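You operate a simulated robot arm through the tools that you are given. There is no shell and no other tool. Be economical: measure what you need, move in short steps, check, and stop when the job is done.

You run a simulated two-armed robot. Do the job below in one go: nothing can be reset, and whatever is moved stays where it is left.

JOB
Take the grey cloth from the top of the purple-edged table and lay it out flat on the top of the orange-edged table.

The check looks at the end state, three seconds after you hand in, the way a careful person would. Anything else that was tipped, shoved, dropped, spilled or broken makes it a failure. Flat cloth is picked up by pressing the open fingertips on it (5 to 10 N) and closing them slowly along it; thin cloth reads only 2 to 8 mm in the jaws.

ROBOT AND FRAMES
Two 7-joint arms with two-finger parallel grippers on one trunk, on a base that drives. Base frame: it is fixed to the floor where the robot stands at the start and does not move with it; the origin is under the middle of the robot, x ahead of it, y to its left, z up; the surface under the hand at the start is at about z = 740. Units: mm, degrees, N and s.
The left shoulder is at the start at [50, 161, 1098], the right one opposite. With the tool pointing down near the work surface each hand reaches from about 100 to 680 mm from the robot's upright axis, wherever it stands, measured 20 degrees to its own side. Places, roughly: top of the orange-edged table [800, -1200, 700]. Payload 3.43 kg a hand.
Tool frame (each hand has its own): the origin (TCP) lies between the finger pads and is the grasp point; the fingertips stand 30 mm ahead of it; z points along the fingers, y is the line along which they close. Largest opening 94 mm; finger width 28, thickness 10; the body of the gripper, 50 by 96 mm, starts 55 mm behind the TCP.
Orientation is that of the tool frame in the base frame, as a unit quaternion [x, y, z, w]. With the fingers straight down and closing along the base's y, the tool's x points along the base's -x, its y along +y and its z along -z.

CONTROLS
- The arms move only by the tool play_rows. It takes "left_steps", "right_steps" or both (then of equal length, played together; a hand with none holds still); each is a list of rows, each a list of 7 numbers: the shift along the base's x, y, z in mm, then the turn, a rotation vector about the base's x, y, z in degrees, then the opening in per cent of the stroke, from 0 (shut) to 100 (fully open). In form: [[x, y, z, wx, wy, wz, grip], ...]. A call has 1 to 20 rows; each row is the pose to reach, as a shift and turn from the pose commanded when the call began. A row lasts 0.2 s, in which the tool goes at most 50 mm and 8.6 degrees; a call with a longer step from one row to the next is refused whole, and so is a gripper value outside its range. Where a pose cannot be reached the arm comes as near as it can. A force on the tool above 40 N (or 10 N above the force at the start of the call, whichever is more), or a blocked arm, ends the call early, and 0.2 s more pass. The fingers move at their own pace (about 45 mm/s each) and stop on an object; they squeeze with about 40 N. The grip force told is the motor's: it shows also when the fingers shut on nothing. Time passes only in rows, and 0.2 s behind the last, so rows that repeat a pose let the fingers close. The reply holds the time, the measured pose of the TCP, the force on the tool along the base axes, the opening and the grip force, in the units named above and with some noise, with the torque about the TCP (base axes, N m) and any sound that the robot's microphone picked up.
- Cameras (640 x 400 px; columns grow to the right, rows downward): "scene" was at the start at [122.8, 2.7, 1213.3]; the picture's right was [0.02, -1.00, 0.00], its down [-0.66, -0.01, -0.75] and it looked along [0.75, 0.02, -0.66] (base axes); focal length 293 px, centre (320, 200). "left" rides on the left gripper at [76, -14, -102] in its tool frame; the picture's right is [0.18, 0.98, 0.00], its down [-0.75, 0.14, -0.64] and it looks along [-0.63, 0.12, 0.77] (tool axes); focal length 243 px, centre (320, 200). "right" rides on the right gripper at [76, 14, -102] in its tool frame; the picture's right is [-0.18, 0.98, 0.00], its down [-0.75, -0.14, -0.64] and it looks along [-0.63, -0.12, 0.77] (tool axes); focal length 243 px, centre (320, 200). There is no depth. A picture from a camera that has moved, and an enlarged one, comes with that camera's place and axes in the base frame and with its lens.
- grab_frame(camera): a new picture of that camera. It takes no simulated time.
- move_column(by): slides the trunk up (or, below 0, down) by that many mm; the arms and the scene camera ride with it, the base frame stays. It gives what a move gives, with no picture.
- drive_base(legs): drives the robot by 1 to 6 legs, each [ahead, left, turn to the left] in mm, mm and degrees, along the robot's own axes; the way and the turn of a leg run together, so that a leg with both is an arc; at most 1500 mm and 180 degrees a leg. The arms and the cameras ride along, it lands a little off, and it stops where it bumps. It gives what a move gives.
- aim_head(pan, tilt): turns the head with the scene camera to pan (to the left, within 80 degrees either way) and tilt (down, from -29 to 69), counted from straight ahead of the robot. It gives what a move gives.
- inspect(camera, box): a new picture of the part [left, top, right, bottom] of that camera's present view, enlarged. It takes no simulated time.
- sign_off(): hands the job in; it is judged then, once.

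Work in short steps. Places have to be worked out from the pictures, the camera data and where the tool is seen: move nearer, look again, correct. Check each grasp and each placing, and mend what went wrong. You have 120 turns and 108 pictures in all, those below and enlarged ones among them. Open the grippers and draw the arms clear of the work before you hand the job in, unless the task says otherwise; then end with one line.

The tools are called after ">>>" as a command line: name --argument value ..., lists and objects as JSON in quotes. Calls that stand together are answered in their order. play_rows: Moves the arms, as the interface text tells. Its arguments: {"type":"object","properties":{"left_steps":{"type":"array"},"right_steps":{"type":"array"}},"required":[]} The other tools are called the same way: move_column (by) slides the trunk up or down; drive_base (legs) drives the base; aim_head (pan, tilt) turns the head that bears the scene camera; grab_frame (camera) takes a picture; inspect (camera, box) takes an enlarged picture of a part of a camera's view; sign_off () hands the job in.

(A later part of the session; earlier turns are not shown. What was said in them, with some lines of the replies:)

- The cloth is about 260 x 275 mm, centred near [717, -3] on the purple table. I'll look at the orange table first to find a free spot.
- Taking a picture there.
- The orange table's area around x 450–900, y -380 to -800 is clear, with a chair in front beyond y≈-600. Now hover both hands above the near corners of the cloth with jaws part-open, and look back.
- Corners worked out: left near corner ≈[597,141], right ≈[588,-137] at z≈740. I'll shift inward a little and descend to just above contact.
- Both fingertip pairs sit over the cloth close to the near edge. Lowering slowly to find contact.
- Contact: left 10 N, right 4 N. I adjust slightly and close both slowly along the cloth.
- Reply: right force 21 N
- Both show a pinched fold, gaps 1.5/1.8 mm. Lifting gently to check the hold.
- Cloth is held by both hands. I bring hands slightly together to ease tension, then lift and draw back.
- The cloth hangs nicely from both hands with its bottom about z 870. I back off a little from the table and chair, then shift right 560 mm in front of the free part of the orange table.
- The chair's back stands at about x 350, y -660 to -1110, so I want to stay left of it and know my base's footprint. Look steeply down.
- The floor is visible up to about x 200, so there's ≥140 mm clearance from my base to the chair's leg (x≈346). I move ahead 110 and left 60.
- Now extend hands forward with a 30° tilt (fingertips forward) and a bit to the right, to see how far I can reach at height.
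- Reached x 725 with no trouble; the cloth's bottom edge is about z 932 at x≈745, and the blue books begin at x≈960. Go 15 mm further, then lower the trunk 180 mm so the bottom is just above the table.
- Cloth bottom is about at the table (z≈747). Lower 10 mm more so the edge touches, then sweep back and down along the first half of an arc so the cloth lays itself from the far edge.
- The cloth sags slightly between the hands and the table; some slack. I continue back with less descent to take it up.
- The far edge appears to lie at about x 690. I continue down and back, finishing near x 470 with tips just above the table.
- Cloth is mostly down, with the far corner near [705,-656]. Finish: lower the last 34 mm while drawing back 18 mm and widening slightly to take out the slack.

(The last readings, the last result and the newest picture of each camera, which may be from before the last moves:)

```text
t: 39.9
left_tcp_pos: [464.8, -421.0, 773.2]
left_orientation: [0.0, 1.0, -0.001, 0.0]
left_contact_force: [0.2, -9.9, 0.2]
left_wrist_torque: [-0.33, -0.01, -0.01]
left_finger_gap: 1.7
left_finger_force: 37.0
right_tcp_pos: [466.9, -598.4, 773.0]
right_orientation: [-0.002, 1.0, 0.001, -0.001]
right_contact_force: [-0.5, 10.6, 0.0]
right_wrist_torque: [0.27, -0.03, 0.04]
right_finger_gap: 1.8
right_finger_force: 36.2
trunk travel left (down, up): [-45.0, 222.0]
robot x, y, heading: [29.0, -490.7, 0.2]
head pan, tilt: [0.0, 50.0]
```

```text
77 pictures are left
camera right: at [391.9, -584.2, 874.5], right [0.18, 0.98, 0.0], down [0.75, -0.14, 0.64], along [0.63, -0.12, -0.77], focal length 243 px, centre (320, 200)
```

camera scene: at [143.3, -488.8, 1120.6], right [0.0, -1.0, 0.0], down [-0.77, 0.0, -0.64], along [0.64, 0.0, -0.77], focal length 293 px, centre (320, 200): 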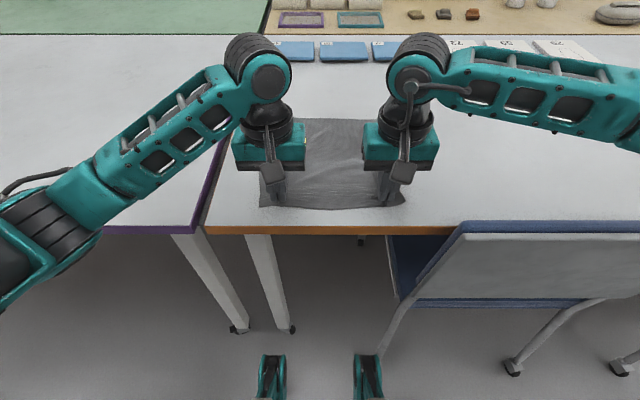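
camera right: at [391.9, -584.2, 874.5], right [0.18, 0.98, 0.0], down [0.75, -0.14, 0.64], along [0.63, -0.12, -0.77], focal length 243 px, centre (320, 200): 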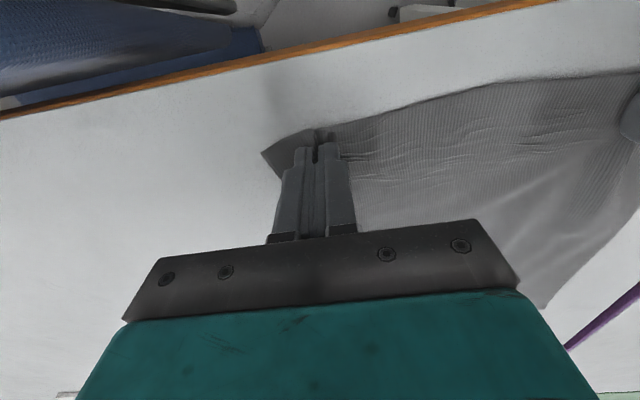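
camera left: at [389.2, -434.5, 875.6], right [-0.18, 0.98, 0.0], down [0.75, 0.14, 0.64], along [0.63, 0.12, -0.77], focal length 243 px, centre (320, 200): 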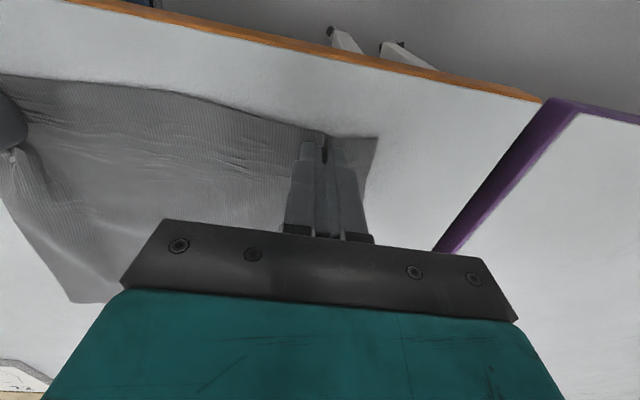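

Laid flat with a margin to the table edge. Press lightly and open slowly so the fingertips spread the folds back out, then lift.

>>> play_rows --left_steps '[[0, 0, -1.5, 0, 0, 0, 0], [0, 0, -1.5, 0, 0, 0, 4], [0, 0, -1.5, 0, 0, 0, 8], [0, 0, -1.5, 0, 0, 0, 12], [0, 0, -1.5, 0, 0, 0, 16], [0, 0, -1.5, 0, 0, 0, 20], [0, 0, -1.5, 0, 0, 0, 24], [0, 0, -1.5, 0, 0, 0, 28], [0, 0, -1.5, 0, 0, 0, 32], [0, 0, -1.5, 0, 0, 0, 36], [0, 0, -1.5, 0, 0, 0, 40], [0, 0, -1.5, 0, 0, 0, 44], [0, 0, -1.5, 0, 0, 0, 44], [0, 0, 3, 0, 0, 0, 44], [0, 0, 15, 0, 0, 0, 44], [0, 0, 40, 0, 0, 0, 44], [0, 0, 80, 0, 0, 0, 44]]' --right_steps '[[0, 0, -1.5, 0, 0, 0, 0], [0, 0, -1.5, 0, 0, 0, 4], [0, 0, -1.5, 0, 0, 0, 8], [0, 0, -1.5, 0, 0, 0, 12], [0, 0, -1.5, 0, 0, 0, 16], [0, 0, -1.5, 0, 0, 0, 20], [0, 0, -1.5, 0, 0, 0, 24], [0, 0, -1.5, 0, 0, 0, 28], [0, 0, -1.5, 0, 0, 0, 32], [0, 0, -1.5, 0, 0, 0, 36], [0, 0, -1.5, 0, 0, 0, 40], [0, 0, -1.5, 0, 0, 0, 44], [0, 0, -1.5, 0, 0, 0, 44], [0, 0, 3, 0, 0, 0, 44], [0, 0, 15, 0, 0, 0, 44], [0, 0, 40, 0, 0, 0, 44], [0, 0, 80, 0, 0, 0, 44]]'

>>> grab_frame --camera "left"

>>> grab_frame --camera "right"

>>> grab_frame --camera "scene"

```text
t: 43.5
left_tcp_pos: [466.4, -419.6, 852.0]
left_orientation: [-0.001, 1.0, -0.001, 0.001]
left_contact_force: [-0.3, 0.0, 0.4]
left_wrist_torque: [-0.02, 0.02, -0.02]
left_finger_gap: 41.5
left_finger_force: 0.1
right_tcp_pos: [466.0, -597.0, 852.2]
right_orientation: [-0.001, 1.0, 0.0, 0.0]
right_contact_force: [-0.3, 0.1, -0.4]
right_wrist_torque: [-0.03, 0.0, 0.0]
right_finger_gap: 41.2
right_finger_force: 0.1
trunk travel left (down, up): [-45.0, 222.0]
robot x, y, heading: [26.7, -491.3, 0.1]
head pan, tilt: [0.0, 50.0]
```

```text
76 pictures are left
camera left: at [390.0, -433.8, 955.5], right [-0.19, 0.98, 0.0], down [0.75, 0.14, 0.64], along [0.63, 0.12, -0.77], focal length 243 px, centre (320, 200)
```

left: 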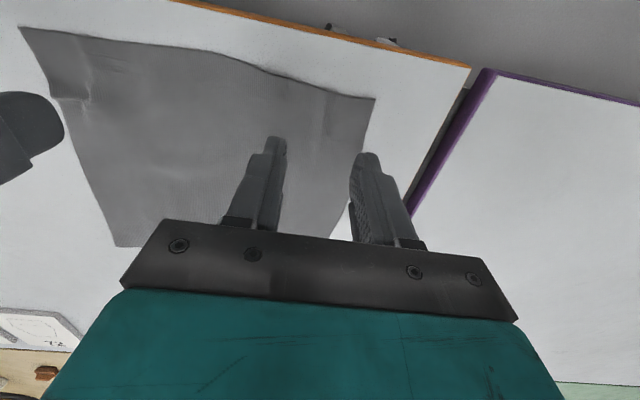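

```text
75 pictures are left
camera right: at [390.1, -582.0, 955.2], right [0.18, 0.98, 0.0], down [0.75, -0.14, 0.64], along [0.63, -0.12, -0.77], focal length 243 px, centre (320, 200)
```

right: 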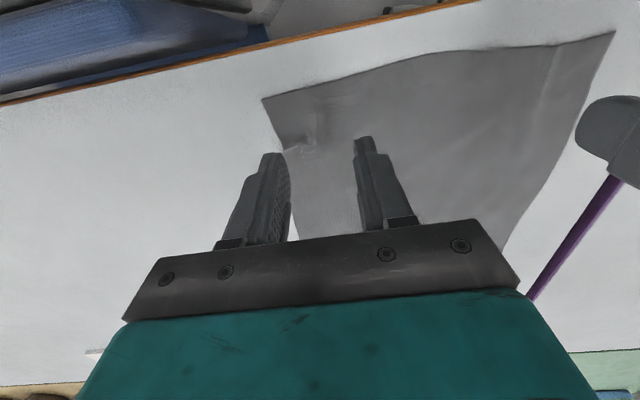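

```text
74 pictures are left
camera scene: at [143.2, -488.8, 1120.5], right [0.0, -1.0, 0.0], down [-0.77, 0.0, -0.64], along [0.64, 0.0, -0.77], focal length 293 px, centre (320, 200)
```

scene: 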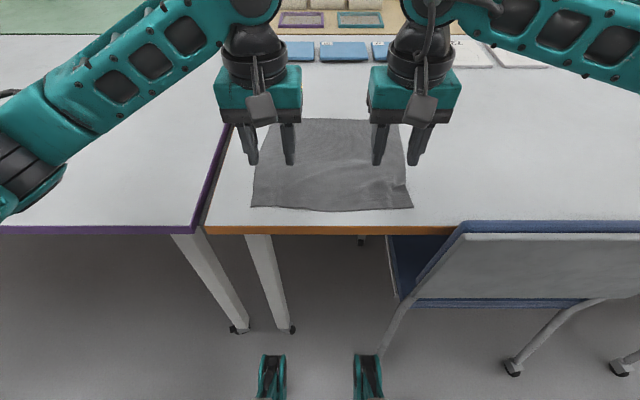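

Cloth is essentially flat and fully on the orange table. Raise and spread the arms, then inspect.

>>> play_rows --left_steps '[[0, 10, 35, 0, 0, 0, 60], [0, 30, 70, 0, 0, 0, 80], [-10, 60, 105, 0, 0, 0, 100], [-20, 90, 130, 0, 0, 0, 100], [-30, 110, 150, 0, 0, 0, 100], [-30, 110, 150, 0, 0, 0, 100]]' --right_steps '[[0, -10, 35, 0, 0, 0, 60], [0, -30, 70, 0, 0, 0, 80], [-10, -60, 105, 0, 0, 0, 100], [-20, -90, 130, 0, 0, 0, 100], [-30, -110, 150, 0, 0, 0, 100], [-30, -110, 150, 0, 0, 0, 100]]'

>>> move_column --by 120

>>> grab_frame --camera "scene"

>>> inspect --camera "scene" --box '[220, 110, 460, 260]'

```text
t: 44.9
left_tcp_pos: [437.3, -310.5, 1002.9]
left_orientation: [-0.001, 1.0, 0.0, 0.0]
left_contact_force: [-1.4, 0.0, -0.5]
left_wrist_torque: [0.01, -0.01, -0.01]
left_finger_gap: 94.1
left_finger_force: 0.1
right_tcp_pos: [433.0, -705.0, 1004.4]
right_orientation: [-0.001, 1.0, 0.0, 0.0]
right_contact_force: [0.0, 0.0, 0.0]
right_wrist_torque: [0.01, -0.03, 0.01]
right_finger_gap: 93.9
right_finger_force: 0.1
trunk travel left (down, up): [-45.0, 222.0]
robot x, y, heading: [28.9, -489.9, 0.1]
head pan, tilt: [0.0, 50.0]
```

```text
t: 46.4
left_tcp_pos: [436.9, -310.8, 1121.6]
left_orientation: [-0.001, 1.0, 0.0, 0.0]
left_contact_force: [0.7, -0.4, 0.1]
left_wrist_torque: [0.0, 0.01, -0.01]
left_finger_gap: 93.9
left_finger_force: 0.2
right_tcp_pos: [433.8, -704.6, 1122.9]
right_orientation: [-0.001, 1.0, -0.001, 0.0]
right_contact_force: [0.1, 0.1, 0.4]
right_wrist_torque: [-0.01, -0.03, 0.01]
right_finger_gap: 93.9
right_finger_force: 0.1
trunk travel left (down, up): [-165.0, 102.0]
robot x, y, heading: [27.7, -489.6, -0.1]
head pan, tilt: [0.0, 50.0]
```

```text
73 pictures are left
camera scene: at [143.4, -488.8, 1240.5], right [0.0, -1.0, 0.0], down [-0.77, 0.0, -0.64], along [0.64, 0.0, -0.77], focal length 293 px, centre (320, 200)
```

scene: 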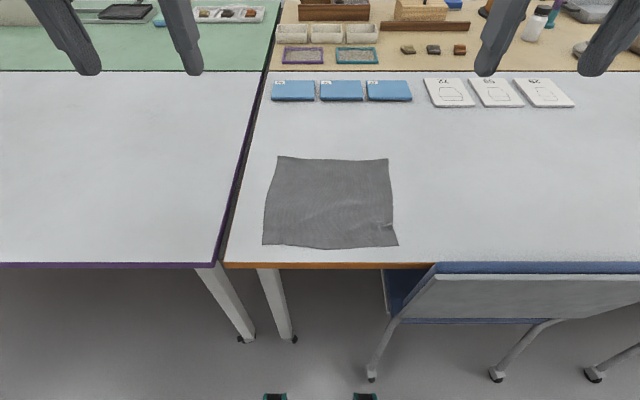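

```text
2.67 times, centred on (340, 185) of scene
camera zoom: at [143.4, -488.8, 1240.5], right [0.0, -1.0, 0.0], down [-0.77, 0.0, -0.64], along [0.64, 0.0, -0.77], focal length 782 px, centre (267, 240)
```

zoom: 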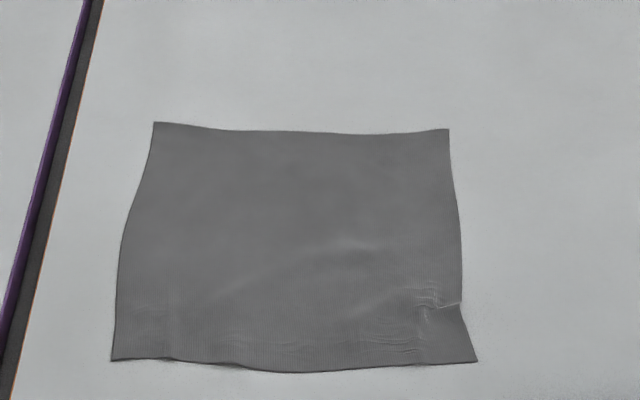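

The cloth lies flat, about 260 x 270 mm, fully on the orange table with one tiny pucker. Nothing else has moved, and the arms are clear and open, so I'm handing in.

>>> sign_off

```text
The job is handed in.
```

The grey cloth lies flat on the orange-edged table, apart from one small pucker at its right edge; I saw nothing else moved, and the grippers are open and clear.
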